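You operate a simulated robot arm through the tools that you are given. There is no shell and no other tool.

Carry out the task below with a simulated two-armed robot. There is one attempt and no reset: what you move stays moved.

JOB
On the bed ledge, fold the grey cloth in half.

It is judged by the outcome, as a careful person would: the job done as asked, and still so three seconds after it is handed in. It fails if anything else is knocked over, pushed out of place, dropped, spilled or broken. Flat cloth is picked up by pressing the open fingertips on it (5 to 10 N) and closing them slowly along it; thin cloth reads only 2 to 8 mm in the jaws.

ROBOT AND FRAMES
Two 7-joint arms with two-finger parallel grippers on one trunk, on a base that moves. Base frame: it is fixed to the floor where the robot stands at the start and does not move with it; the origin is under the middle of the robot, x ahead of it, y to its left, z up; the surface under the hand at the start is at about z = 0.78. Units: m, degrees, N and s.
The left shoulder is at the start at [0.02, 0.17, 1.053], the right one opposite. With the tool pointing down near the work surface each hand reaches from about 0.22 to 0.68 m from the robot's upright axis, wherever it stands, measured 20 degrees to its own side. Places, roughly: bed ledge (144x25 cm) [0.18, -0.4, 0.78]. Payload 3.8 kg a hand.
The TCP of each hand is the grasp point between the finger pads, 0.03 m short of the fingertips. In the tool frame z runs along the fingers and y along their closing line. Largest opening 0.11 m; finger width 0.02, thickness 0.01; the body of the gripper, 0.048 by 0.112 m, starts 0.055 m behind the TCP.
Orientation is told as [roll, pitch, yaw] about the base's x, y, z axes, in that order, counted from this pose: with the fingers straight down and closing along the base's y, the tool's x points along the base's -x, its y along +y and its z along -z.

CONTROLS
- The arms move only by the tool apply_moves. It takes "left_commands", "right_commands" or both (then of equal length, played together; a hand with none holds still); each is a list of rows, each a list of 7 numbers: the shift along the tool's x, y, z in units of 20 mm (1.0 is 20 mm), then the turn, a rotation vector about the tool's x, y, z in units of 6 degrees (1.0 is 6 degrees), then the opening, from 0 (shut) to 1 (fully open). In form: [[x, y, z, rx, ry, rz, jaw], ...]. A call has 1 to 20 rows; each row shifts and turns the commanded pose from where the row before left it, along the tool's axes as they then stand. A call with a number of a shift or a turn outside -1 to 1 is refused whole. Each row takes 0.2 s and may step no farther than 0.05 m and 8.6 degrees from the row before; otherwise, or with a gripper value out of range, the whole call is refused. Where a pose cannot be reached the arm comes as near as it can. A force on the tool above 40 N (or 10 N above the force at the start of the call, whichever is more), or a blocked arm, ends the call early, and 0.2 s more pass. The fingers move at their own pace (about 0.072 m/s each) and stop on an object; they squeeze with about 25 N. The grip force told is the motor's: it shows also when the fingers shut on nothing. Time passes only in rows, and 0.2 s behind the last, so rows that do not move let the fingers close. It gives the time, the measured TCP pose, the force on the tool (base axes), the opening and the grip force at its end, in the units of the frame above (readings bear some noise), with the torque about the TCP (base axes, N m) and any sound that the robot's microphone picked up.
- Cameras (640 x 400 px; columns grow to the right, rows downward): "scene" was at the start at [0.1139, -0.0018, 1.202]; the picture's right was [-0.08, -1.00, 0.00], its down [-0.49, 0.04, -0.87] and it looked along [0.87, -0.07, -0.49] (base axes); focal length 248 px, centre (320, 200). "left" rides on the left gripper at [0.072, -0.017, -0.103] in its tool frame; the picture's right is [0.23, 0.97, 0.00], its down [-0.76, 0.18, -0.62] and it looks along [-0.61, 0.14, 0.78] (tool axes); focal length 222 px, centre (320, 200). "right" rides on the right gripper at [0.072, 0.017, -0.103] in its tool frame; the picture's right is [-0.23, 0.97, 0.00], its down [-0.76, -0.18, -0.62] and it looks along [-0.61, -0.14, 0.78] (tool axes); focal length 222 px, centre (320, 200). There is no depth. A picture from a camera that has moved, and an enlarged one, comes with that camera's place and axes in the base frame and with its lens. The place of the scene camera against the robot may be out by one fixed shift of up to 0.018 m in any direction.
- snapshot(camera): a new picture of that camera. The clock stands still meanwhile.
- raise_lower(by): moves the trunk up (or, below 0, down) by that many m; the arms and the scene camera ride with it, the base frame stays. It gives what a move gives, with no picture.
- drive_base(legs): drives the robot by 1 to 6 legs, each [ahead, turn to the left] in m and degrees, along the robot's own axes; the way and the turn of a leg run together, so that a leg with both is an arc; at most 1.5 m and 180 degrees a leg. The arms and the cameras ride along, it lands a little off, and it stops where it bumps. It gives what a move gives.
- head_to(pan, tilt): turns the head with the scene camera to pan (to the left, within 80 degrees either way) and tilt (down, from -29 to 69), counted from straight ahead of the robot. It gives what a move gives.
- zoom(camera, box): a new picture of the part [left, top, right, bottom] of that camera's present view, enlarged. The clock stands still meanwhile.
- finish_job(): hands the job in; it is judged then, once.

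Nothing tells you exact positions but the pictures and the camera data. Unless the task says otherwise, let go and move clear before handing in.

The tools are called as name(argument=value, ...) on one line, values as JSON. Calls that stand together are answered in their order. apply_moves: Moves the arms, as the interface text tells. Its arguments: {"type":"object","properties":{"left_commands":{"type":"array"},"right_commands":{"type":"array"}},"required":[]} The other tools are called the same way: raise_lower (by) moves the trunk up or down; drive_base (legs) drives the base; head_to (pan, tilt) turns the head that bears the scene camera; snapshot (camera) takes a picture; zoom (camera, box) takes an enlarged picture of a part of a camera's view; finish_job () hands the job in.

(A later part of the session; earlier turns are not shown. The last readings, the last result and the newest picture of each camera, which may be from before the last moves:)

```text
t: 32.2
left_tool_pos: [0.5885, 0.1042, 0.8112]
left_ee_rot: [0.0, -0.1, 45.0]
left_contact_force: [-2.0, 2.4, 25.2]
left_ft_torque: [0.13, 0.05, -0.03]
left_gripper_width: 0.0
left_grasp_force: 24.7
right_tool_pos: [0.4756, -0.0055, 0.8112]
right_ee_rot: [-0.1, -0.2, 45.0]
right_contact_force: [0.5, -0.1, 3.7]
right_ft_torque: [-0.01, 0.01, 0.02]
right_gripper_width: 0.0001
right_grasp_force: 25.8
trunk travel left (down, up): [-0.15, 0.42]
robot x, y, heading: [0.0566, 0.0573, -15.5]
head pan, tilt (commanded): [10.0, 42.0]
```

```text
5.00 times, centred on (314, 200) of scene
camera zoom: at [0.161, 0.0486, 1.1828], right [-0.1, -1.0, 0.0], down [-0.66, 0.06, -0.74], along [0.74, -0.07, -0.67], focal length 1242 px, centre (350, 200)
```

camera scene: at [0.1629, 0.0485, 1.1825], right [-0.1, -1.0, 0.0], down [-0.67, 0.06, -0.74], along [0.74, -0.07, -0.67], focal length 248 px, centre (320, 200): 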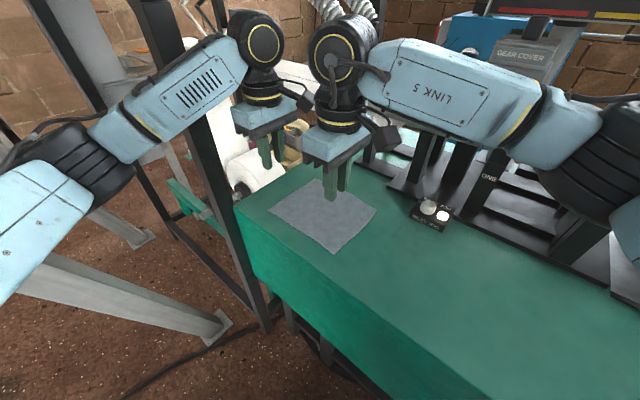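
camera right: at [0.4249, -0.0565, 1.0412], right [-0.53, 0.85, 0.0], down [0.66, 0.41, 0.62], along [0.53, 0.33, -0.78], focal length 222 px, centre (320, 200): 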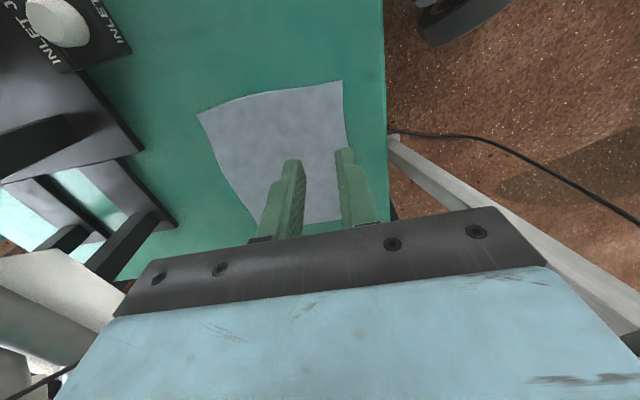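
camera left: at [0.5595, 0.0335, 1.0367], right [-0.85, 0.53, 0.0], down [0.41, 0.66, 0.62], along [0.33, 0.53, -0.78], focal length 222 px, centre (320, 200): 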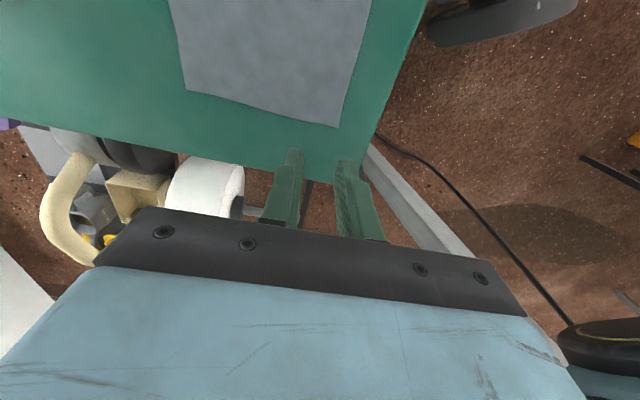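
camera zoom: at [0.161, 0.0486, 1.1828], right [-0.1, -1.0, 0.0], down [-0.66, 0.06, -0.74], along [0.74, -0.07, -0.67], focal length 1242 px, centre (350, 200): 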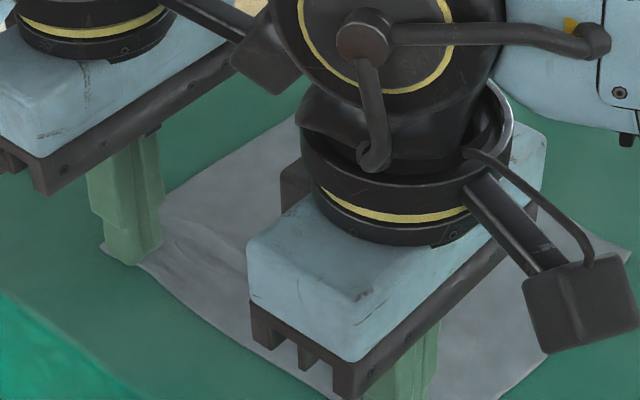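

The jaws closed to 0.0 mm, so no cloth was caught. That opening was too narrow. I'll reopen slowly to flatten the cloth, then lift a little and look.

apply_moves(left_commands=[[0, 0, -0.05, 0, 0, 0, 0.02], [0, 0, 0, 0, 0, 0, 0.04], [0, 0, 0, 0, 0, 0, 0.06], [0, 0, 0, 0, 0, 0, 0.08], [0, 0, 0, 0, 0, 0, 0.1], [0, 0, 0, 0, 0, 0, 0.12], [0, 0, 0, 0, 0, 0, 0.14], [0, 0, -0.4, 0, 0, 0, 0.14], [0, -0.22, 0, 0, 0, 0, 0.2], [0, 0, 0, 0, 0, 0, 0.2]], right_commands=[[0, 0, 0, 0, 0, 0, 0.02], [0, 0, 0, 0, 0, 0, 0.04], [0, 0, 0, 0, 0, 0, 0.06], [0, 0, 0, 0, 0, 0, 0.08], [0, 0, 0, 0, 0, 0, 0.1], [0, 0, 0, 0, 0, 0, 0.12], [0, 0, 0, 0, 0, 0, 0.14], [0, 0, -0.4, 0, 0, 0, 0.14], [0, -0.27, 0, 0, 0, 0, 0.2], [0, 0, 0, 0, 0, 0, 0.2]])

zoom(camera="left", box=[240, 90, 400, 190])

zoom(camera="right", box=[240, 90, 400, 190])

```text
t: 34.4
left_tool_pos: [0.5936, 0.1019, 0.8185]
left_ee_rot: [0.1, 0.0, 45.0]
left_contact_force: [0.3, -0.4, -0.1]
left_ft_torque: [0.01, 0.0, -0.02]
left_gripper_width: 0.0219
left_grasp_force: 0.1
right_tool_pos: [0.4802, -0.0102, 0.8185]
right_ee_rot: [0.1, 0.0, 45.0]
right_contact_force: [0.1, 0.7, 0.2]
right_ft_torque: [-0.01, 0.01, -0.03]
right_gripper_width: 0.022
right_grasp_force: 0.0
trunk travel left (down, up): [-0.15, 0.42]
robot x, y, heading: [0.0553, 0.0518, -15.5]
head pan, tilt (commanded): [10.0, 42.0]
```

```text
4.00 times, centred on (320, 140) of left
camera zoom: at [0.5549, 0.0377, 0.9215], right [-0.85, 0.53, 0.0], down [0.41, 0.66, 0.62], along [0.33, 0.53, -0.78], focal length 888 px, centre (320, 440)
```

zoom: 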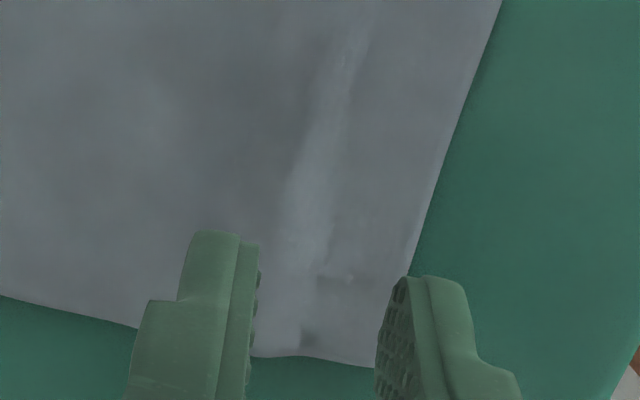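

```text
4.00 times, centred on (320, 140) of right
camera zoom: at [0.4175, -0.0502, 0.9227], right [-0.53, 0.85, 0.0], down [0.66, 0.41, 0.62], along [0.53, 0.33, -0.78], focal length 888 px, centre (320, 440)
```

zoom: 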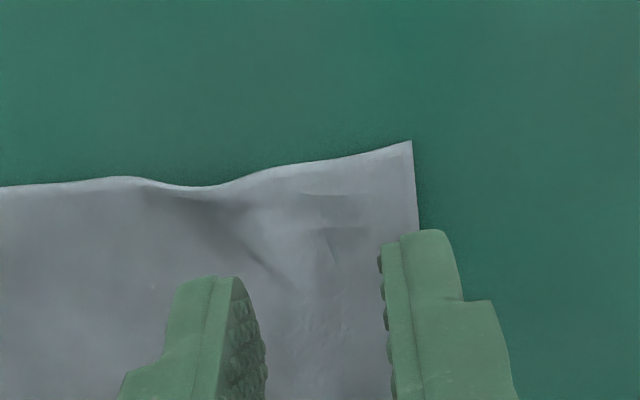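

The cloth has flattened again. The left edge sits slightly further in now (n ≈ 0.334), so I'll shift both hands for about 7 mm overlap and press with the 22 mm opening that worked before.

apply_moves(left_commands=[[0, -0.21, 0, 0, 0, 0, 0.2], [0, 0, 0.2, 0, 0, 0, 0.2], [0, 0, 0.12, 0, 0, 0, 0.2], [0, 0, 0.08, 0, 0, 0, 0.2], [0, 0, 0, 0, 0, 0, 0.2]], right_commands=[[0, -0.06, 0, 0, 0, 0, 0.2], [0, 0, 0.2, 0, 0, 0, 0.2], [0, 0, 0.12, 0, 0, 0, 0.2], [0, 0, 0.06, 0, 0, 0, 0.2], [0, 0, 0, 0, 0, 0, 0.2]])

```text
t: 35.6
left_tool_pos: [0.5968, 0.097, 0.8119]
left_ee_rot: [-0.1, 0.0, 45.0]
left_contact_force: [-0.6, 0.2, 3.4]
left_ft_torque: [-0.01, -0.01, -0.01]
left_gripper_width: 0.0217
left_grasp_force: 0.1
right_tool_pos: [0.4797, -0.0098, 0.8113]
right_ee_rot: [0.0, -0.1, 44.9]
right_contact_force: [0.5, 0.7, 4.8]
right_ft_torque: [0.04, -0.01, -0.02]
right_gripper_width: 0.0218
right_grasp_force: 0.1
trunk travel left (down, up): [-0.15, 0.42]
robot x, y, heading: [0.0607, 0.0578, -15.7]
head pan, tilt (commanded): [10.0, 42.0]
```

apply_moves(left_commands=[[0, 0, 0.04, 0, 0, 0, 0.2], [0, 0, 0, 0, 0, 0, 0.185], [0, 0, 0, 0, 0, 0, 0.17], [0, 0, 0, 0, 0, 0, 0.155], [0, 0, 0, 0, 0, 0, 0.14], [0, 0, 0, 0, 0, 0, 0.125], [0, 0, 0, 0, 0, 0, 0.11], [0, 0, 0, 0, 0, 0, 0.095], [0, 0, 0, 0, 0, 0, 0.08], [0, 0, 0, 0, 0, 0, 0.065], [0, 0, 0, 0, 0, 0, 0.05], [0, 0, 0, 0, 0, 0, 0.035], [0, 0, 0, 0, 0, 0, 0.02], [0, 0, 0, 0, 0, 0, 0.0], [0, 0, 0, 0, 0, 0, 0.0], [0, 0, 0, 0, 0, 0, 0.0]], right_commands=[[0, 0, 0.03, 0, 0, 0, 0.2], [0, 0, 0, 0, 0, 0, 0.185], [0, 0, 0, 0, 0, 0, 0.17], [0, 0, 0, 0, 0, 0, 0.155], [0, 0, 0, 0, 0, 0, 0.14], [0, 0, 0, 0, 0, 0, 0.125], [0, 0, 0, 0, 0, 0, 0.11], [0, 0, 0, 0, 0, 0, 0.095], [0, 0, 0, 0, 0, 0, 0.08], [0, 0, 0, 0, 0, 0, 0.065], [0, 0, 0, 0, 0, 0, 0.05], [0, 0, 0, 0, 0, 0, 0.035], [0, 0, 0, 0, 0, 0, 0.02], [0, 0, 0, 0, 0, 0, 0.0], [0, 0, 0, 0, 0, 0, 0.0], [0, 0, 0, 0, 0, 0, 0.0]])

zoom(camera="left", box=[240, 90, 400, 190])

zoom(camera="right", box=[240, 90, 400, 190])

zoom(camera="scene", box=[250, 160, 378, 240])

```text
t: 39.0
left_tool_pos: [0.5954, 0.0973, 0.8118]
left_ee_rot: [-0.1, -0.1, 45.0]
left_contact_force: [1.0, -1.3, 18.5]
left_ft_torque: [0.02, -0.03, 0.02]
left_gripper_width: 0.0017
left_grasp_force: 25.3
right_tool_pos: [0.4793, -0.011, 0.8118]
right_ee_rot: [-0.2, -0.1, 45.0]
right_contact_force: [-0.4, 1.3, 7.1]
right_ft_torque: [0.03, 0.01, -0.01]
right_gripper_width: 0.0019
right_grasp_force: 25.2
trunk travel left (down, up): [-0.15, 0.42]
robot x, y, heading: [0.0547, 0.06, -15.4]
head pan, tilt (commanded): [10.0, 42.0]
```

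```text
4.00 times, centred on (320, 140) of left
camera zoom: at [0.5567, 0.0345, 0.9144], right [-0.85, 0.53, 0.0], down [0.41, 0.66, 0.62], along [0.33, 0.53, -0.78], focal length 888 px, centre (320, 440)
```

zoom: 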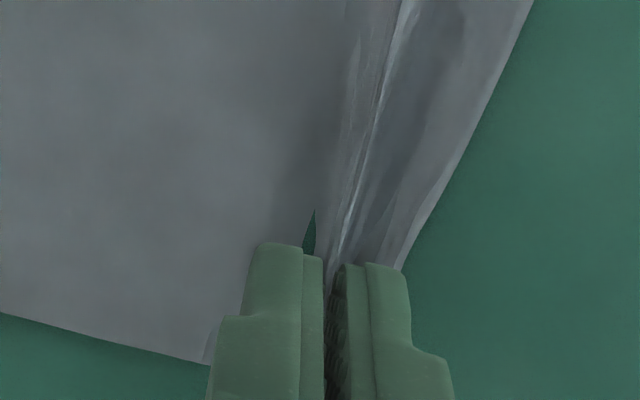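

```text
4.00 times, centred on (320, 140) of right
camera zoom: at [0.4167, -0.0508, 0.9148], right [-0.53, 0.85, 0.0], down [0.66, 0.41, 0.62], along [0.53, 0.33, -0.78], focal length 888 px, centre (320, 440)
```

zoom: 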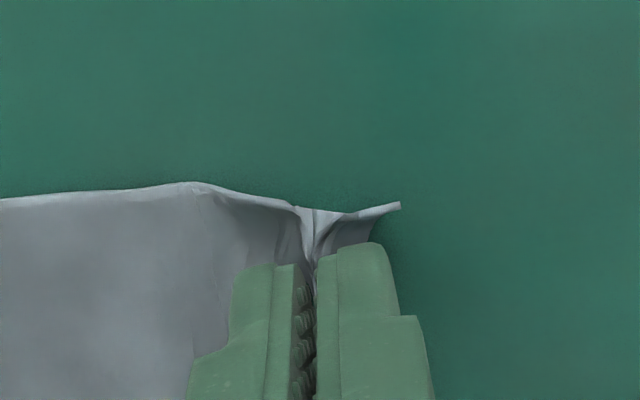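

```text
5.00 times, centred on (314, 200) of scene
camera zoom: at [0.1613, 0.0485, 1.1827], right [-0.1, -1.0, 0.0], down [-0.66, 0.06, -0.74], along [0.74, -0.07, -0.67], focal length 1242 px, centre (350, 200)
```

zoom: 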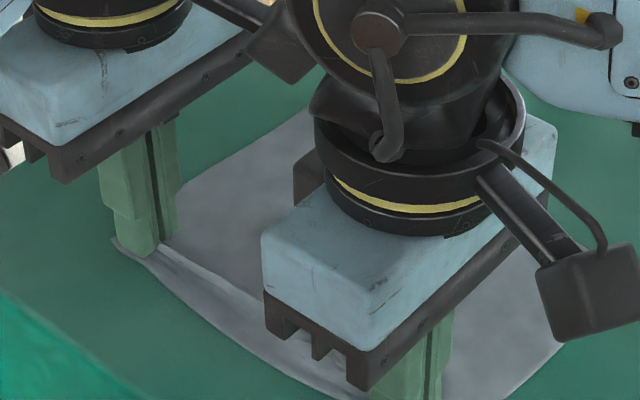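

Jaws now read 1.7–1.9 mm with a visible pinched ridge and only a small flap. I'll lift gently by 15–20 mm to check both grips.

apply_moves(left_commands=[[0, -0.05, -0.2, 0, 0, 0, 0], [0, -0.05, -0.2, 0, 0, 0, 0], [0, -0.05, -0.25, 0, 0, 0, 0], [0, -0.05, -0.25, 0, 0, 0, 0], [0, 0, 0, 0, 0, 0, 0]], right_commands=[[0, -0.05, -0.2, 0, 0, 0, 0], [0, -0.05, -0.2, 0, 0, 0, 0], [0, -0.05, -0.25, 0, 0, 0, 0], [0, -0.05, -0.25, 0, 0, 0, 0], [0, 0, 0, 0, 0, 0, 0]])

zoom(camera="scene", box=[220, 130, 412, 250])

zoom(camera="left", box=[200, 60, 440, 210])

zoom(camera="right", box=[200, 60, 440, 210])

```text
t: 40.2
left_tool_pos: [0.5994, 0.0957, 0.8282]
left_ee_rot: [0.0, 0.0, 45.0]
left_contact_force: [-0.8, -0.7, -0.1]
left_ft_torque: [-0.02, 0.02, 0.01]
left_gripper_width: 0.0021
left_grasp_force: 25.0
right_tool_pos: [0.4842, -0.0126, 0.8288]
right_ee_rot: [0.0, 0.0, 45.0]
right_contact_force: [-0.3, 0.3, -0.5]
right_ft_torque: [0.01, 0.01, -0.02]
right_gripper_width: 0.0022
right_grasp_force: 25.1
trunk travel left (down, up): [-0.15, 0.42]
robot x, y, heading: [0.0556, 0.0553, -15.5]
head pan, tilt (commanded): [10.0, 42.0]
```

```text
3.33 times, centred on (316, 190) of scene
camera zoom: at [0.163, 0.0485, 1.1825], right [-0.1, -1.0, 0.0], down [-0.67, 0.06, -0.74], along [0.74, -0.07, -0.67], focal length 828 px, centre (333, 233)
```

zoom: 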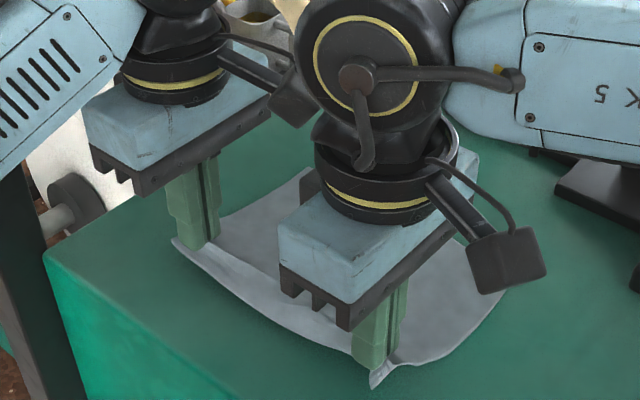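

```text
2.67 times, centred on (320, 135) of left
camera zoom: at [0.5606, 0.032, 0.9308], right [-0.85, 0.53, 0.0], down [0.41, 0.66, 0.62], along [0.33, 0.53, -0.78], focal length 592 px, centre (320, 373)
```

zoom: 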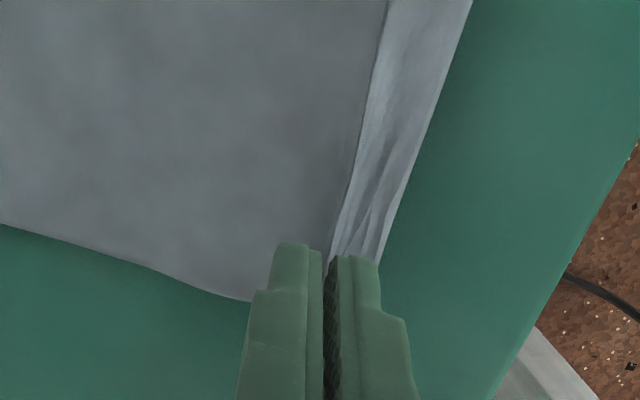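

```text
2.67 times, centred on (320, 135) of right
camera zoom: at [0.4213, -0.0536, 0.932], right [-0.53, 0.85, 0.0], down [0.66, 0.41, 0.62], along [0.53, 0.33, -0.78], focal length 592 px, centre (320, 373)
```

zoom: 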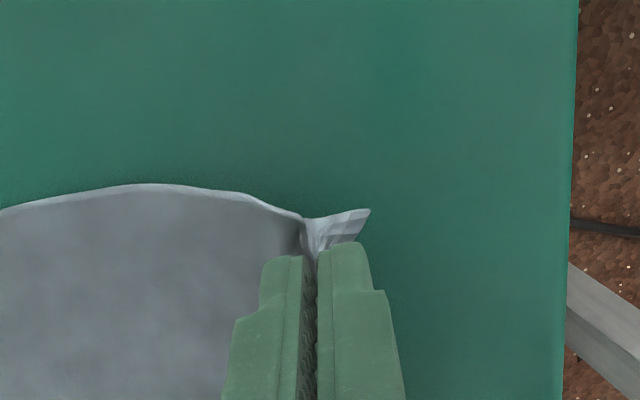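

Both corners are held (2.1–2.2 mm) and the near edge has lifted. Before swinging it over, I'll check whether the far corners moved.

snapshot(camera="left")

snapshot(camera="right")

snapshot(camera="scene")

```text
taken
camera left: at [0.5606, 0.032, 0.9308], right [-0.85, 0.53, 0.0], down [0.41, 0.66, 0.62], along [0.33, 0.53, -0.78], focal length 222 px, centre (320, 200)
```

left: 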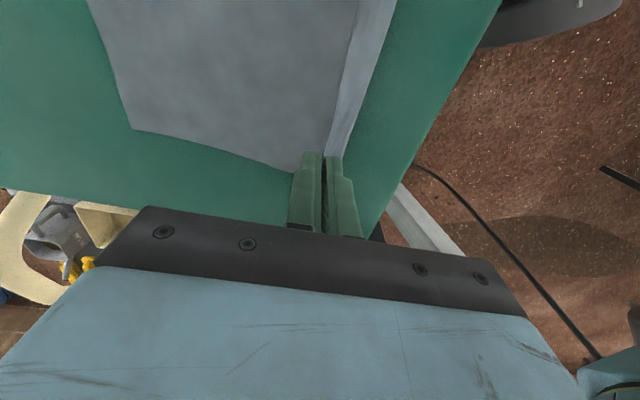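

```text
taken
camera right: at [0.4213, -0.0536, 0.932], right [-0.53, 0.85, 0.0], down [0.66, 0.41, 0.62], along [0.53, 0.33, -0.78], focal length 222 px, centre (320, 200)
```

right: 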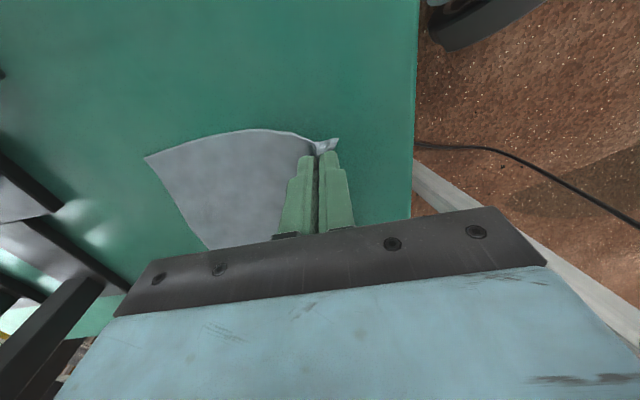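

```text
taken
camera scene: at [0.163, 0.0485, 1.1825], right [-0.1, -1.0, 0.0], down [-0.67, 0.06, -0.74], along [0.74, -0.07, -0.67], focal length 248 px, centre (320, 200)
```

scene: 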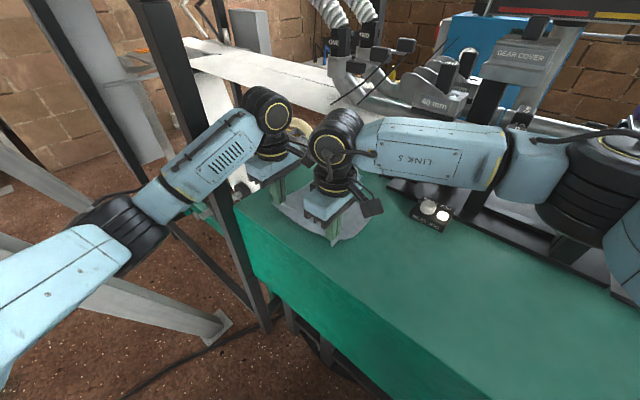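

The far edge slid about 1 cm toward the robot as the fingers closed and is now at n ≈ 0.486, so the fold line is at n ≈ 0.40. I'll swing the edge halfway in an arc and check.

apply_moves(left_commands=[[0, -0.1875, -0.2875, 0, 0, 0, 0], [0, -0.1875, -0.2875, 0, 0, 0, 0], [0, -0.25, -0.25, 0, 0, 0, 0], [0, -0.25, -0.25, 0, 0, 0, 0], [0, -0.375, -0.175, 0, 0, 0, 0], [0, -0.375, -0.175, 0, 0, 0, 0], [0, -0.375, -0.075, 0, 0, 0, 0], [0, -0.375, -0.075, 0, 0, 0, 0], [0, 0, 0, 0, 0, 0, 0]], right_commands=[[0, -0.1875, -0.2875, 0, 0, 0, 0], [0, -0.1875, -0.2875, 0, 0, 0, 0], [0, -0.25, -0.25, 0, 0, 0, 0], [0, -0.25, -0.25, 0, 0, 0, 0], [0, -0.375, -0.175, 0, 0, 0, 0], [0, -0.375, -0.175, 0, 0, 0, 0], [0, -0.375, -0.075, 0, 0, 0, 0], [0, -0.375, -0.075, 0, 0, 0, 0], [0, 0, 0, 0, 0, 0, 0]])

snapshot(camera="left")

snapshot(camera="right")

zoom(camera="scene", box=[220, 130, 412, 250])

```text
t: 42.2
left_tool_pos: [0.6331, 0.0612, 0.8596]
left_ee_rot: [0.1, 0.0, 44.9]
left_contact_force: [0.4, 0.0, 0.5]
left_ft_torque: [-0.03, -0.01, -0.01]
left_gripper_width: 0.0022
left_grasp_force: 25.6
right_tool_pos: [0.5165, -0.0462, 0.8605]
right_ee_rot: [-0.1, 0.1, 45.0]
right_contact_force: [0.4, -0.1, 0.6]
right_ft_torque: [0.01, -0.01, 0.02]
right_gripper_width: 0.002
right_grasp_force: 25.3
trunk travel left (down, up): [-0.15, 0.42]
robot x, y, heading: [0.0567, 0.0569, -15.6]
head pan, tilt (commanded): [10.0, 42.0]
```

```text
taken
camera left: at [0.5934, -0.0018, 0.9629], right [-0.85, 0.53, 0.0], down [0.41, 0.66, 0.62], along [0.33, 0.53, -0.78], focal length 222 px, centre (320, 200)
```

left: 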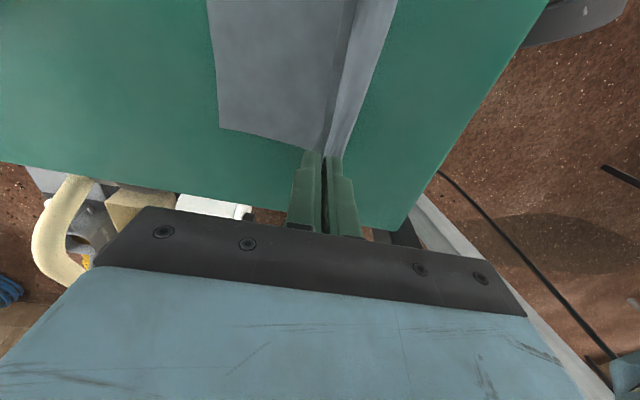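

```text
taken
camera right: at [0.4548, -0.0873, 0.964], right [-0.53, 0.85, 0.0], down [0.66, 0.41, 0.62], along [0.53, 0.33, -0.78], focal length 222 px, centre (320, 200)
```

right: 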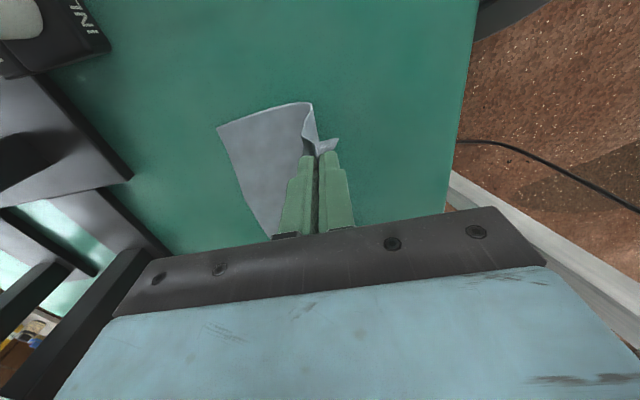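

```text
3.33 times, centred on (316, 190) of scene
camera zoom: at [0.163, 0.0486, 1.1825], right [-0.1, -1.0, 0.0], down [-0.67, 0.06, -0.74], along [0.74, -0.07, -0.67], focal length 828 px, centre (333, 233)
```

zoom: 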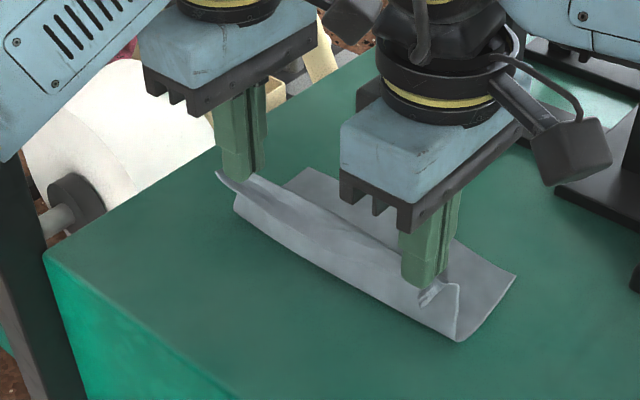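

The fold is forming cleanly: crease at n ≈ 0.401, bottom half flat and unmoved. I'll carry on over and lower toward the far edge.

apply_moves(left_commands=[[0, -0.375, 0.05, 0, 0, 0, 0], [0, -0.375, 0.05, 0, 0, 0, 0], [0, -0.375, 0.125, 0, 0, 0, 0], [0, -0.375, 0.125, 0, 0, 0, 0], [0, -0.3, 0.225, 0, 0, 0, 0], [0, -0.3, 0.225, 0, 0, 0, 0], [0, -0.2, 0.25, 0, 0, 0, 0], [0, -0.2, 0.25, 0, 0, 0, 0], [0, 0, 0, 0, 0, 0, 0]], right_commands=[[0, -0.375, 0.05, 0, 0, 0, 0], [0, -0.375, 0.05, 0, 0, 0, 0], [0, -0.375, 0.125, 0, 0, 0, 0], [0, -0.375, 0.125, 0, 0, 0, 0], [0, -0.3, 0.225, 0, 0, 0, 0], [0, -0.3, 0.225, 0, 0, 0, 0], [0, -0.2, 0.25, 0, 0, 0, 0], [0, -0.2, 0.25, 0, 0, 0, 0], [0, 0, 0, 0, 0, 0, 0]])

snapshot(camera="left")

snapshot(camera="right")

zoom(camera="scene", box=[220, 130, 412, 250])

```text
t: 44.2
left_tool_pos: [0.6692, 0.0262, 0.8331]
left_ee_rot: [0.0, 0.0, 44.9]
left_contact_force: [-9.7, -4.5, 1.4]
left_ft_torque: [-0.17, 0.32, -0.03]
left_gripper_width: 0.0018
left_grasp_force: 25.0
right_tool_pos: [0.5268, -0.0559, 0.8539]
right_ee_rot: [0.0, -0.1, 44.9]
right_contact_force: [9.3, 6.1, -2.3]
right_ft_torque: [0.17, -0.26, 0.0]
right_gripper_width: 0.002
right_grasp_force: 25.0
right hand out of reach, approached as far as the arm can: row 2, 3, 4, 6, 7, 8
trunk travel left (down, up): [-0.15, 0.42]
robot x, y, heading: [0.06, 0.0523, -15.2]
head pan, tilt (commanded): [10.0, 42.0]
```

```text
taken
camera left: at [0.6295, -0.0377, 0.9365], right [-0.85, 0.53, 0.0], down [0.41, 0.66, 0.62], along [0.33, 0.53, -0.78], focal length 222 px, centre (320, 200)
```

left: 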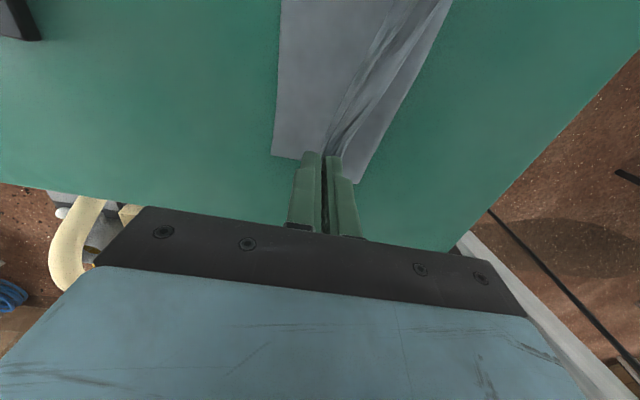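

```text
taken
camera right: at [0.4641, -0.0968, 0.9586], right [-0.53, 0.85, 0.0], down [0.66, 0.41, 0.62], along [0.53, 0.33, -0.78], focal length 222 px, centre (320, 200)
```

right: 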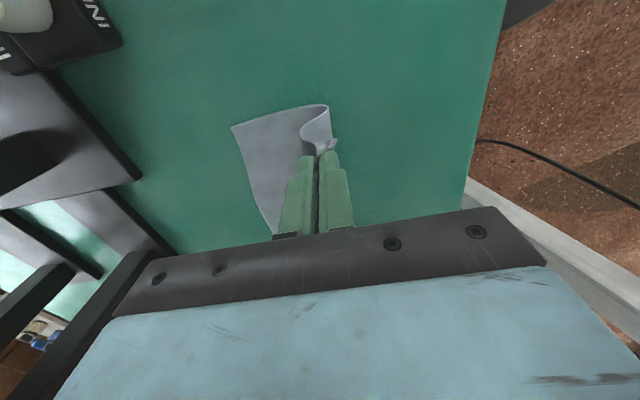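

```text
3.33 times, centred on (316, 190) of scene
camera zoom: at [0.163, 0.0485, 1.1825], right [-0.1, -1.0, 0.0], down [-0.67, 0.06, -0.74], along [0.74, -0.07, -0.67], focal length 828 px, centre (333, 233)
```

zoom: 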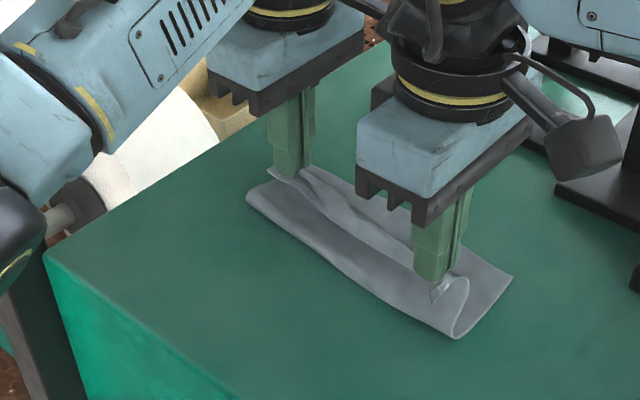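

The right hand stopped short (n ≈ 0.412), most likely at a wrist limit with this yaw, while the left is in place (n ≈ 0.455). I'll ease the right gripper's yaw back a little and continue its move.

apply_moves(right_commands=[[0, 0, 0, 0, 0, 0.7, 0], [0, 0, 0, 0, 0, 0.7, 0], [0, 0, 0, 0, 0, 0.7, 0], [0, 0, 0, 0, 0, 0.7, 0], [-0.1, -0.24, 0, 0, 0, 0, 0], [-0.1, -0.24, 0, 0, 0, 0, 0]])

```text
t: 45.6
left_tool_pos: [0.6699, 0.026, 0.8341]
left_ee_rot: [0.1, -0.1, 45.2]
left_contact_force: [-3.8, -1.8, 1.1]
left_ft_torque: [-0.08, 0.14, -0.01]
left_gripper_width: 0.0019
left_grasp_force: 24.6
right_tool_pos: [0.5351, -0.0625, 0.8556]
right_ee_rot: [0.1, 0.1, 28.1]
right_contact_force: [3.2, 0.9, 0.1]
right_ft_torque: [0.04, -0.11, 0.01]
right_gripper_width: 0.0023
right_grasp_force: 24.9
trunk travel left (down, up): [-0.15, 0.42]
robot x, y, heading: [0.0563, 0.0573, -15.6]
head pan, tilt (commanded): [10.0, 42.0]
```

That freed it, and the tension dropped. I'll bring the right hand the rest of the way, level with the left.

apply_moves(right_commands=[[-0.08, -0.263, 0.1, 0, 0, 0, 0], [-0.08, -0.263, 0.15, 0, 0, 0, 0], [-0.08, -0.263, 0.2, 0, 0, 0, 0], [-0.08, -0.263, 0.3, 0, 0, 0, 0], [-0.08, -0.263, 0.38, 0, 0, 0, 0], [0, 0, 0, 0, 0, 0, 0]])

snapshot(camera="left")

snapshot(camera="right")

zoom(camera="scene", box=[220, 130, 412, 250])

```text
t: 47.0
left_tool_pos: [0.6682, 0.026, 0.8337]
left_ee_rot: [0.1, 0.0, 44.9]
left_contact_force: [0.3, 0.1, 0.5]
left_ft_torque: [0.0, 0.01, -0.01]
left_gripper_width: 0.0019
left_grasp_force: 25.4
right_tool_pos: [0.5549, -0.0829, 0.8325]
right_ee_rot: [0.0, -0.1, 28.2]
right_contact_force: [-1.2, 0.3, 0.2]
right_ft_torque: [-0.02, 0.03, 0.02]
right_gripper_width: 0.0023
right_grasp_force: 25.0
trunk travel left (down, up): [-0.15, 0.42]
robot x, y, heading: [0.0613, 0.0583, -15.9]
head pan, tilt (commanded): [10.0, 42.0]
```

```text
taken
camera left: at [0.6299, -0.0371, 0.9364], right [-0.85, 0.53, 0.0], down [0.41, 0.66, 0.62], along [0.33, 0.53, -0.78], focal length 222 px, centre (320, 200)
```

left: 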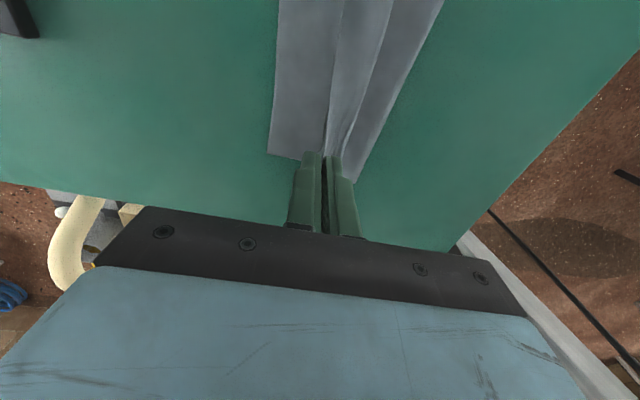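

```text
taken
camera right: at [0.4831, -0.1024, 0.936], right [-0.26, 0.97, 0.0], down [0.76, 0.2, 0.62], along [0.6, 0.16, -0.78], focal length 222 px, centre (320, 200)
```

right: 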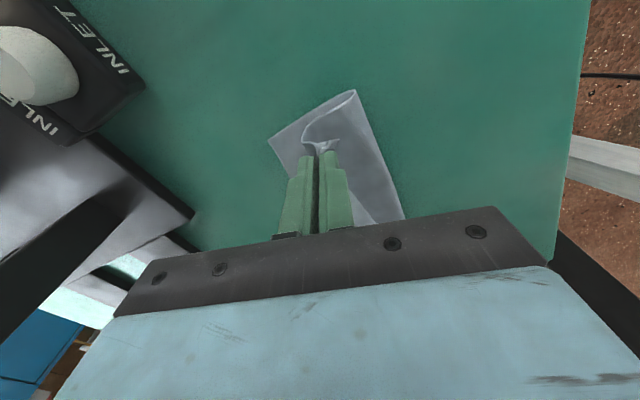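

```text
3.33 times, centred on (316, 190) of scene
camera zoom: at [0.163, 0.0485, 1.1825], right [-0.1, -1.0, 0.0], down [-0.67, 0.06, -0.74], along [0.74, -0.07, -0.67], focal length 828 px, centre (333, 233)
```

zoom: 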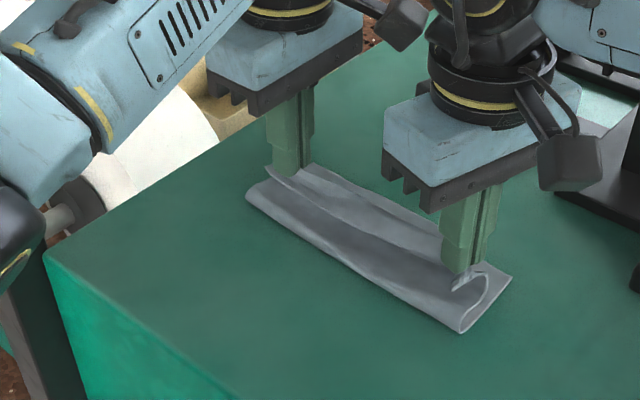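

Both hands now hold the edge just above the far edge. I'll nudge the left 5 mm further out so its side lines up, then open both hands so the edge falls into place.

apply_moves(left_commands=[[0, -0.13, 0, 0, 0, 0, 0], [0, -0.13, 0, 0, 0, 0, 0], [0, 0, 0, 0, 0, 0, 0.3], [0, 0, 0, 0, 0, 0, 0.4], [0, 0, 0, 0, 0, 0, 0.4], [0, 0, 0, 0, 0, 0, 0.4]], right_commands=[[0, 0, 0, 0, 0, 0, 0], [0, 0, 0, 0, 0, 0, 0], [0, 0, 0, 0, 0, 0, 0.3], [0, 0, 0, 0, 0, 0, 0.4], [0, 0, 0, 0, 0, 0, 0.4], [0, 0, 0, 0, 0, 0, 0.4]])

snapshot(camera="left")

snapshot(camera="right")

zoom(camera="scene", box=[220, 130, 412, 250])

```text
t: 48.4
left_tool_pos: [0.6728, 0.0233, 0.8336]
left_ee_rot: [-0.1, 0.0, 45.0]
left_contact_force: [-0.4, 0.2, 0.7]
left_ft_torque: [-0.03, 0.0, 0.02]
left_gripper_width: 0.0439
left_grasp_force: 0.0
right_tool_pos: [0.5545, -0.0819, 0.833]
right_ee_rot: [0.0, -0.1, 28.2]
right_contact_force: [-0.3, 0.1, -0.2]
right_ft_torque: [-0.04, -0.01, 0.04]
right_gripper_width: 0.0438
right_grasp_force: 0.1
trunk travel left (down, up): [-0.15, 0.42]
robot x, y, heading: [0.0556, 0.0578, -15.5]
head pan, tilt (commanded): [10.0, 42.0]
```

```text
taken
camera left: at [0.6336, -0.0408, 0.9368], right [-0.85, 0.53, 0.0], down [0.41, 0.66, 0.62], along [0.33, 0.53, -0.78], focal length 222 px, centre (320, 200)
```

left: 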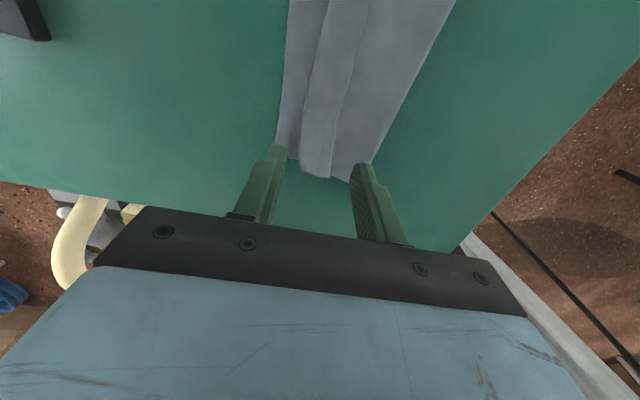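

```text
taken
camera right: at [0.4831, -0.1023, 0.9363], right [-0.26, 0.97, 0.0], down [0.76, 0.2, 0.62], along [0.6, 0.16, -0.78], focal length 222 px, centre (320, 200)
```

right: 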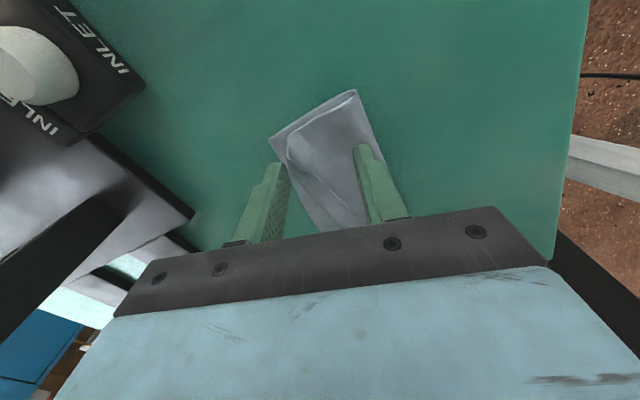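

```text
3.33 times, centred on (316, 190) of scene
camera zoom: at [0.163, 0.0485, 1.1825], right [-0.1, -1.0, 0.0], down [-0.67, 0.06, -0.74], along [0.74, -0.07, -0.67], focal length 828 px, centre (333, 233)
```

zoom: 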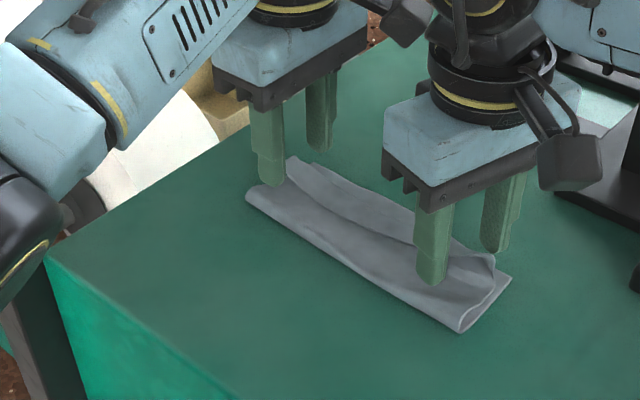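

The edge is released and lies over the bottom half, though its outermost strip seems to be folded back. I'll lift both hands straight up and inspect.

apply_moves(left_commands=[[0, 0, -1, 0, 0, 0, 0.4], [0, 0, -1, 0, 0, 0, 0.4], [0, 0, -1, 0, 0, 0, 0.4], [0, 0, -1, 0, 0, 0, 0.4], [0, 0, -1, 0, 0, 0, 0.4], [0, 1, 0, 0, 0, 0, 0.4], [0, 1, 0, 0, 0, 0, 0.4], [0, 1, 0, 0, 0, 0, 0.4], [0, 1, 0, 0, 0, 0, 0.4], [0, 1, 0, 0, 0, 0, 0.4], [0, 1, 0, 0, 0, 0, 0.4]], right_commands=[[0, 0, -1, 0, 0, 0, 0.4], [0, 0, -1, 0, 0, 0, 0.4], [0, 0, -1, 0, 0, 0, 0.4], [0, 0, -1, 0, 0, 0, 0.4], [0, 0, -1, 0, 0, 0, 0.4], [1, 0, 0, 0, 0, 0, 0.4], [1, 0, 0, 0, 0, 0, 0.4], [1, 0, 0, 0, 0, 0, 0.4], [1, 0, 0, 0, 0, 0, 0.4], [1, 0, 0, 0, 0, 0, 0.4], [1, 0, 0, 0, 0, 0, 0.4]])

snapshot(camera="scene")

zoom(camera="scene", box=[260, 150, 404, 240])

snapshot(camera="right")

snapshot(camera="left")

```text
t: 50.8
left_tool_pos: [0.586, 0.1074, 0.9345]
left_ee_rot: [0.0, 0.0, 45.0]
left_contact_force: [0.5, 0.4, 0.0]
left_ft_torque: [-0.02, -0.04, 0.0]
left_gripper_width: 0.0442
left_grasp_force: 0.1
right_tool_pos: [0.4462, -0.1386, 0.9333]
right_ee_rot: [0.0, 0.1, 28.2]
right_contact_force: [0.7, -0.2, 0.2]
right_ft_torque: [-0.01, -0.01, -0.03]
right_gripper_width: 0.044
right_grasp_force: 0.1
trunk travel left (down, up): [-0.15, 0.42]
robot x, y, heading: [0.0544, 0.0571, -15.6]
head pan, tilt (commanded): [10.0, 42.0]
```

```text
taken
camera scene: at [0.1627, 0.0486, 1.1825], right [-0.1, -1.0, 0.0], down [-0.67, 0.06, -0.74], along [0.74, -0.07, -0.67], focal length 248 px, centre (320, 200)
```

scene: 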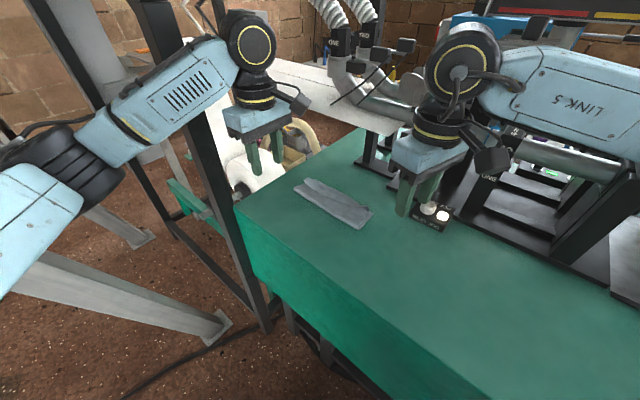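

```text
4.44 times, centred on (332, 195) of scene
camera zoom: at [0.1627, 0.0486, 1.1825], right [-0.1, -1.0, 0.0], down [-0.67, 0.06, -0.74], along [0.74, -0.07, -0.67], focal length 1104 px, centre (267, 222)
```

zoom: 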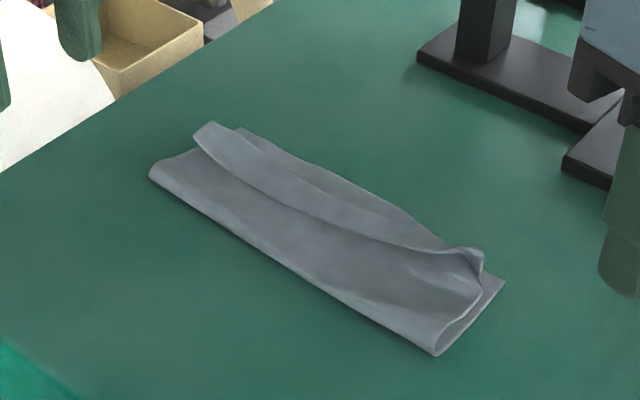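

```text
taken
camera right: at [0.3754, -0.1596, 1.0369], right [-0.26, 0.97, 0.0], down [0.76, 0.2, 0.62], along [0.6, 0.16, -0.78], focal length 222 px, centre (320, 200)
```

right: 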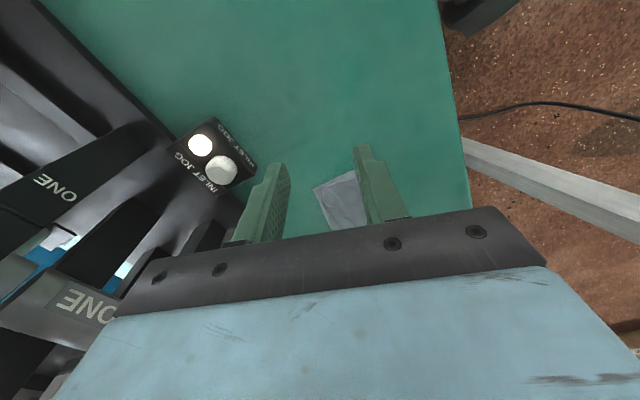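

```text
taken
camera left: at [0.5473, 0.044, 1.0371], right [-0.85, 0.53, 0.0], down [0.41, 0.66, 0.62], along [0.33, 0.53, -0.78], focal length 222 px, centre (320, 200)
```

left: 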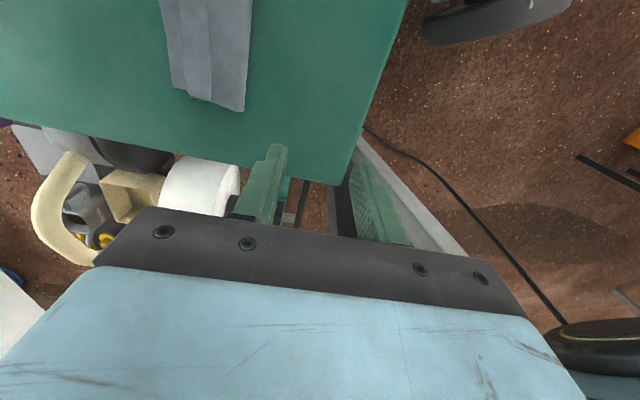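

The cloth is folded, but a roughly 2 cm strip along the top edge is doubled back toward the robot. I'll look closely before unrolling it outward.

zoom(camera="left", box=[130, 0, 290, 100])

zoom(camera="scene", box=[284, 170, 380, 230])

zoom(camera="right", box=[280, 140, 440, 240])

```text
4.00 times, centred on (210, 50) of left
camera zoom: at [0.5473, 0.044, 1.0371], right [-0.85, 0.53, 0.0], down [0.41, 0.66, 0.62], along [0.33, 0.53, -0.78], focal length 888 px, centre (760, 800)
```

zoom: 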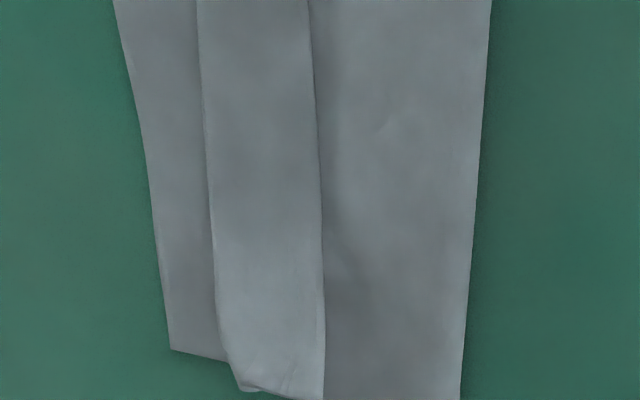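

```text
6.67 times, centred on (332, 200) of scene
camera zoom: at [0.1627, 0.0486, 1.1825], right [-0.1, -1.0, 0.0], down [-0.67, 0.06, -0.74], along [0.74, -0.07, -0.67], focal length 1656 px, centre (240, 200)
```

zoom: 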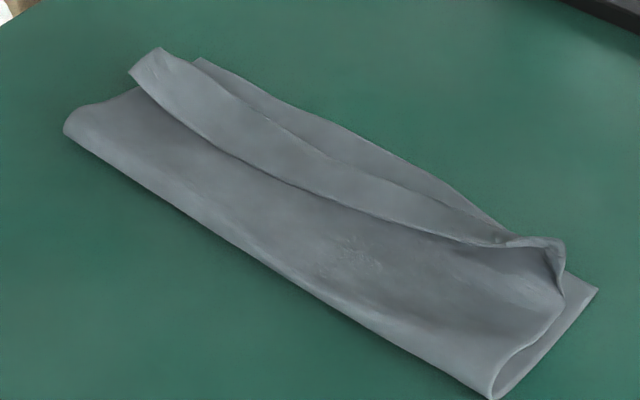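

```text
4.00 times, centred on (360, 190) of right
camera zoom: at [0.3754, -0.1596, 1.0369], right [-0.26, 0.97, 0.0], down [0.76, 0.2, 0.62], along [0.6, 0.16, -0.78], focal length 888 px, centre (160, 240)
```

zoom: 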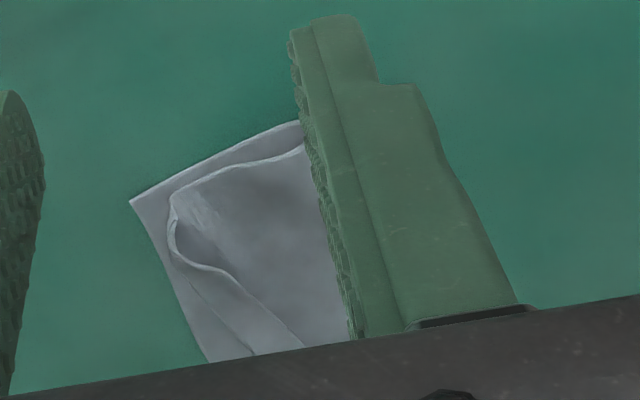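

The doubled-back strip spans n ≈ 0.453–0.477, with its free edge facing the robot. I'll turn the left gripper to yaw -45° with the jaws wide, so both fingertips can sweep that strip outward, and move the right hand clear.

apply_moves(left_commands=[[0, 0, 0, 0, 0, 1, 1], [0, 0, 0, 0, 0, 1, 1], [0, 0, 0, 0, 0, 1, 1], [0, 0, 0, 0, 0, 1, 1], [0, 0, 0, 0, 0, 1, 1], [0, 0, 0, 0, 0, 1, 1], [0, 0, 0, 0, 0, 1, 1], [0, 0, 0, 0, 0, 1, 1], [0, 0, 0, 0, 0, 1, 1], [0, 0, 0, 0, 0, 1, 1], [0, 0, 0, 0, 0, 1, 1], [0, 0, 0, 0, 0, 1, 1], [0, 0, 0, 0, 0, 1, 1], [0, 0, 0, 0, 0, 1, 1], [0, 0, 0, 0, 0, 1, 1], [0, 0, 0, 0, 0, 0, 1]], right_commands=[[0.956, -0.293, -0.8, 0, 0, 0, 0.4], [0.956, -0.293, -0.8, 0, 0, 0, 0.4], [0.956, -0.293, -0.8, 0, 0, 0, 0.4], [0, 0, 0, 0, 0, 0, 0.4], [0, 0, 0, 0, 0, 0, 0.4], [0, 0, 0, 0, 0, 0, 0.4], [0, 0, 0, 0, 0, 0, 0.4], [0, 0, 0, 0, 0, 0, 0.4], [0, 0, 0, 0, 0, 0, 0.4], [0, 0, 0, 0, 0, 0, 0.4], [0, 0, 0, 0, 0, 0, 0.4], [0, 0, 0, 0, 0, 0, 0.4], [0, 0, 0, 0, 0, 0, 0.4], [0, 0, 0, 0, 0, 0, 0.4], [0, 0, 0, 0, 0, 0, 0.4], [0, 0, 0, 0, 0, 0, 0.4]])

zoom(camera="scene", box=[260, 150, 404, 240])

```text
t: 54.2
left_tool_pos: [0.5873, 0.1069, 0.9345]
left_ee_rot: [0.0, 0.0, -45.1]
left_contact_force: [-0.1, 0.2, -0.2]
left_ft_torque: [0.03, -0.01, -0.05]
left_gripper_width: 0.1101
left_grasp_force: 0.1
right_tool_pos: [0.4055, -0.1809, 0.9815]
right_ee_rot: [0.1, -0.2, 28.2]
right_contact_force: [-0.4, -0.2, -0.8]
right_ft_torque: [0.01, 0.0, 0.01]
right_gripper_width: 0.0439
right_grasp_force: 0.0
trunk travel left (down, up): [-0.15, 0.42]
robot x, y, heading: [0.0581, 0.0592, -15.5]
head pan, tilt (commanded): [10.0, 42.0]
```

```text
4.44 times, centred on (332, 195) of scene
camera zoom: at [0.163, 0.0485, 1.1825], right [-0.1, -1.0, 0.0], down [-0.67, 0.06, -0.74], along [0.74, -0.07, -0.67], focal length 1104 px, centre (267, 222)
```

zoom: 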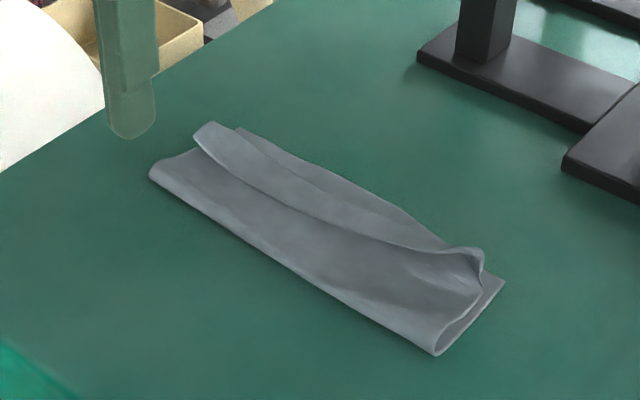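

apply_moves(left_commands=[[-0.88, -0.81, 0.5, 0, 0, 0, 1], [-0.88, -0.81, 0.5, 0, 0, 0, 1], [-0.88, -0.81, 0.5, 0, 0, 0, 1], [-0.88, -0.81, 0.5, 0, 0, 0, 1], [-0.88, -0.81, 0.5, 0, 0, 0, 1], [0, 0, 1, 0, 0, 0, 1], [0, 0, 1, 0, 0, 0, 1], [0, 0, 0, 0, 0, 0, 1]])

snapshot(camera="left")

zoom(camera="scene", box=[260, 150, 404, 240])

```text
t: 56.0
left_tool_pos: [0.5936, -0.0133, 0.8437]
left_ee_rot: [0.0, 0.0, -45.0]
left_contact_force: [0.1, 0.3, -1.4]
left_ft_torque: [0.0, 0.01, -0.03]
left_gripper_width: 0.1096
left_grasp_force: 0.1
right_tool_pos: [0.4046, -0.1808, 0.9817]
right_ee_rot: [0.0, 0.0, 28.3]
right_contact_force: [0.6, -0.2, 0.0]
right_ft_torque: [0.01, 0.0, 0.0]
right_gripper_width: 0.0438
right_grasp_force: 0.0
trunk travel left (down, up): [-0.15, 0.42]
robot x, y, heading: [0.0571, 0.0583, -15.5]
head pan, tilt (commanded): [10.0, 42.0]
```

```text
taken
camera left: at [0.5309, 0.0261, 0.9471], right [0.53, 0.85, 0.0], down [0.66, -0.41, 0.62], along [0.53, -0.33, -0.78], focal length 222 px, centre (320, 200)
```

left: 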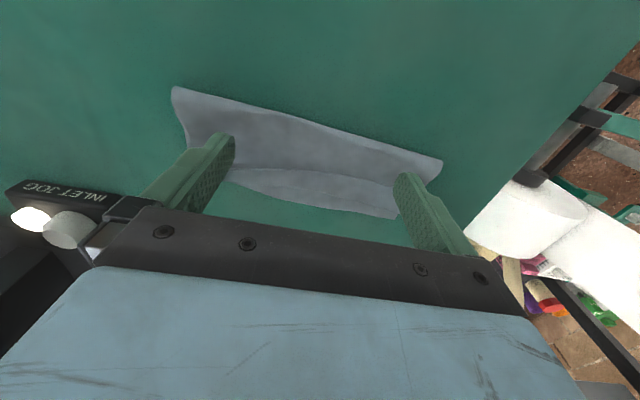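

```text
4.44 times, centred on (332, 195) of scene
camera zoom: at [0.163, 0.0485, 1.1825], right [-0.1, -1.0, 0.0], down [-0.67, 0.06, -0.74], along [0.74, -0.07, -0.67], focal length 1104 px, centre (267, 222)
```

zoom: 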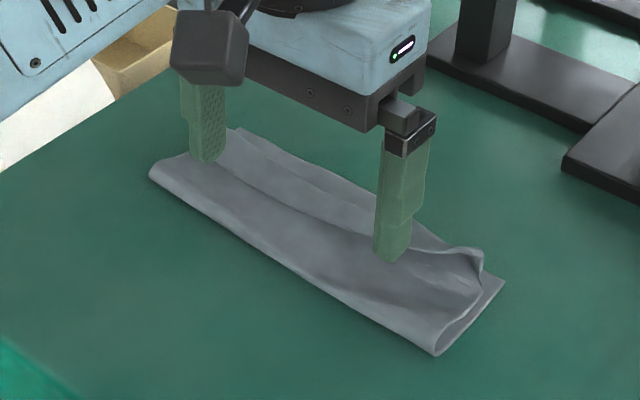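

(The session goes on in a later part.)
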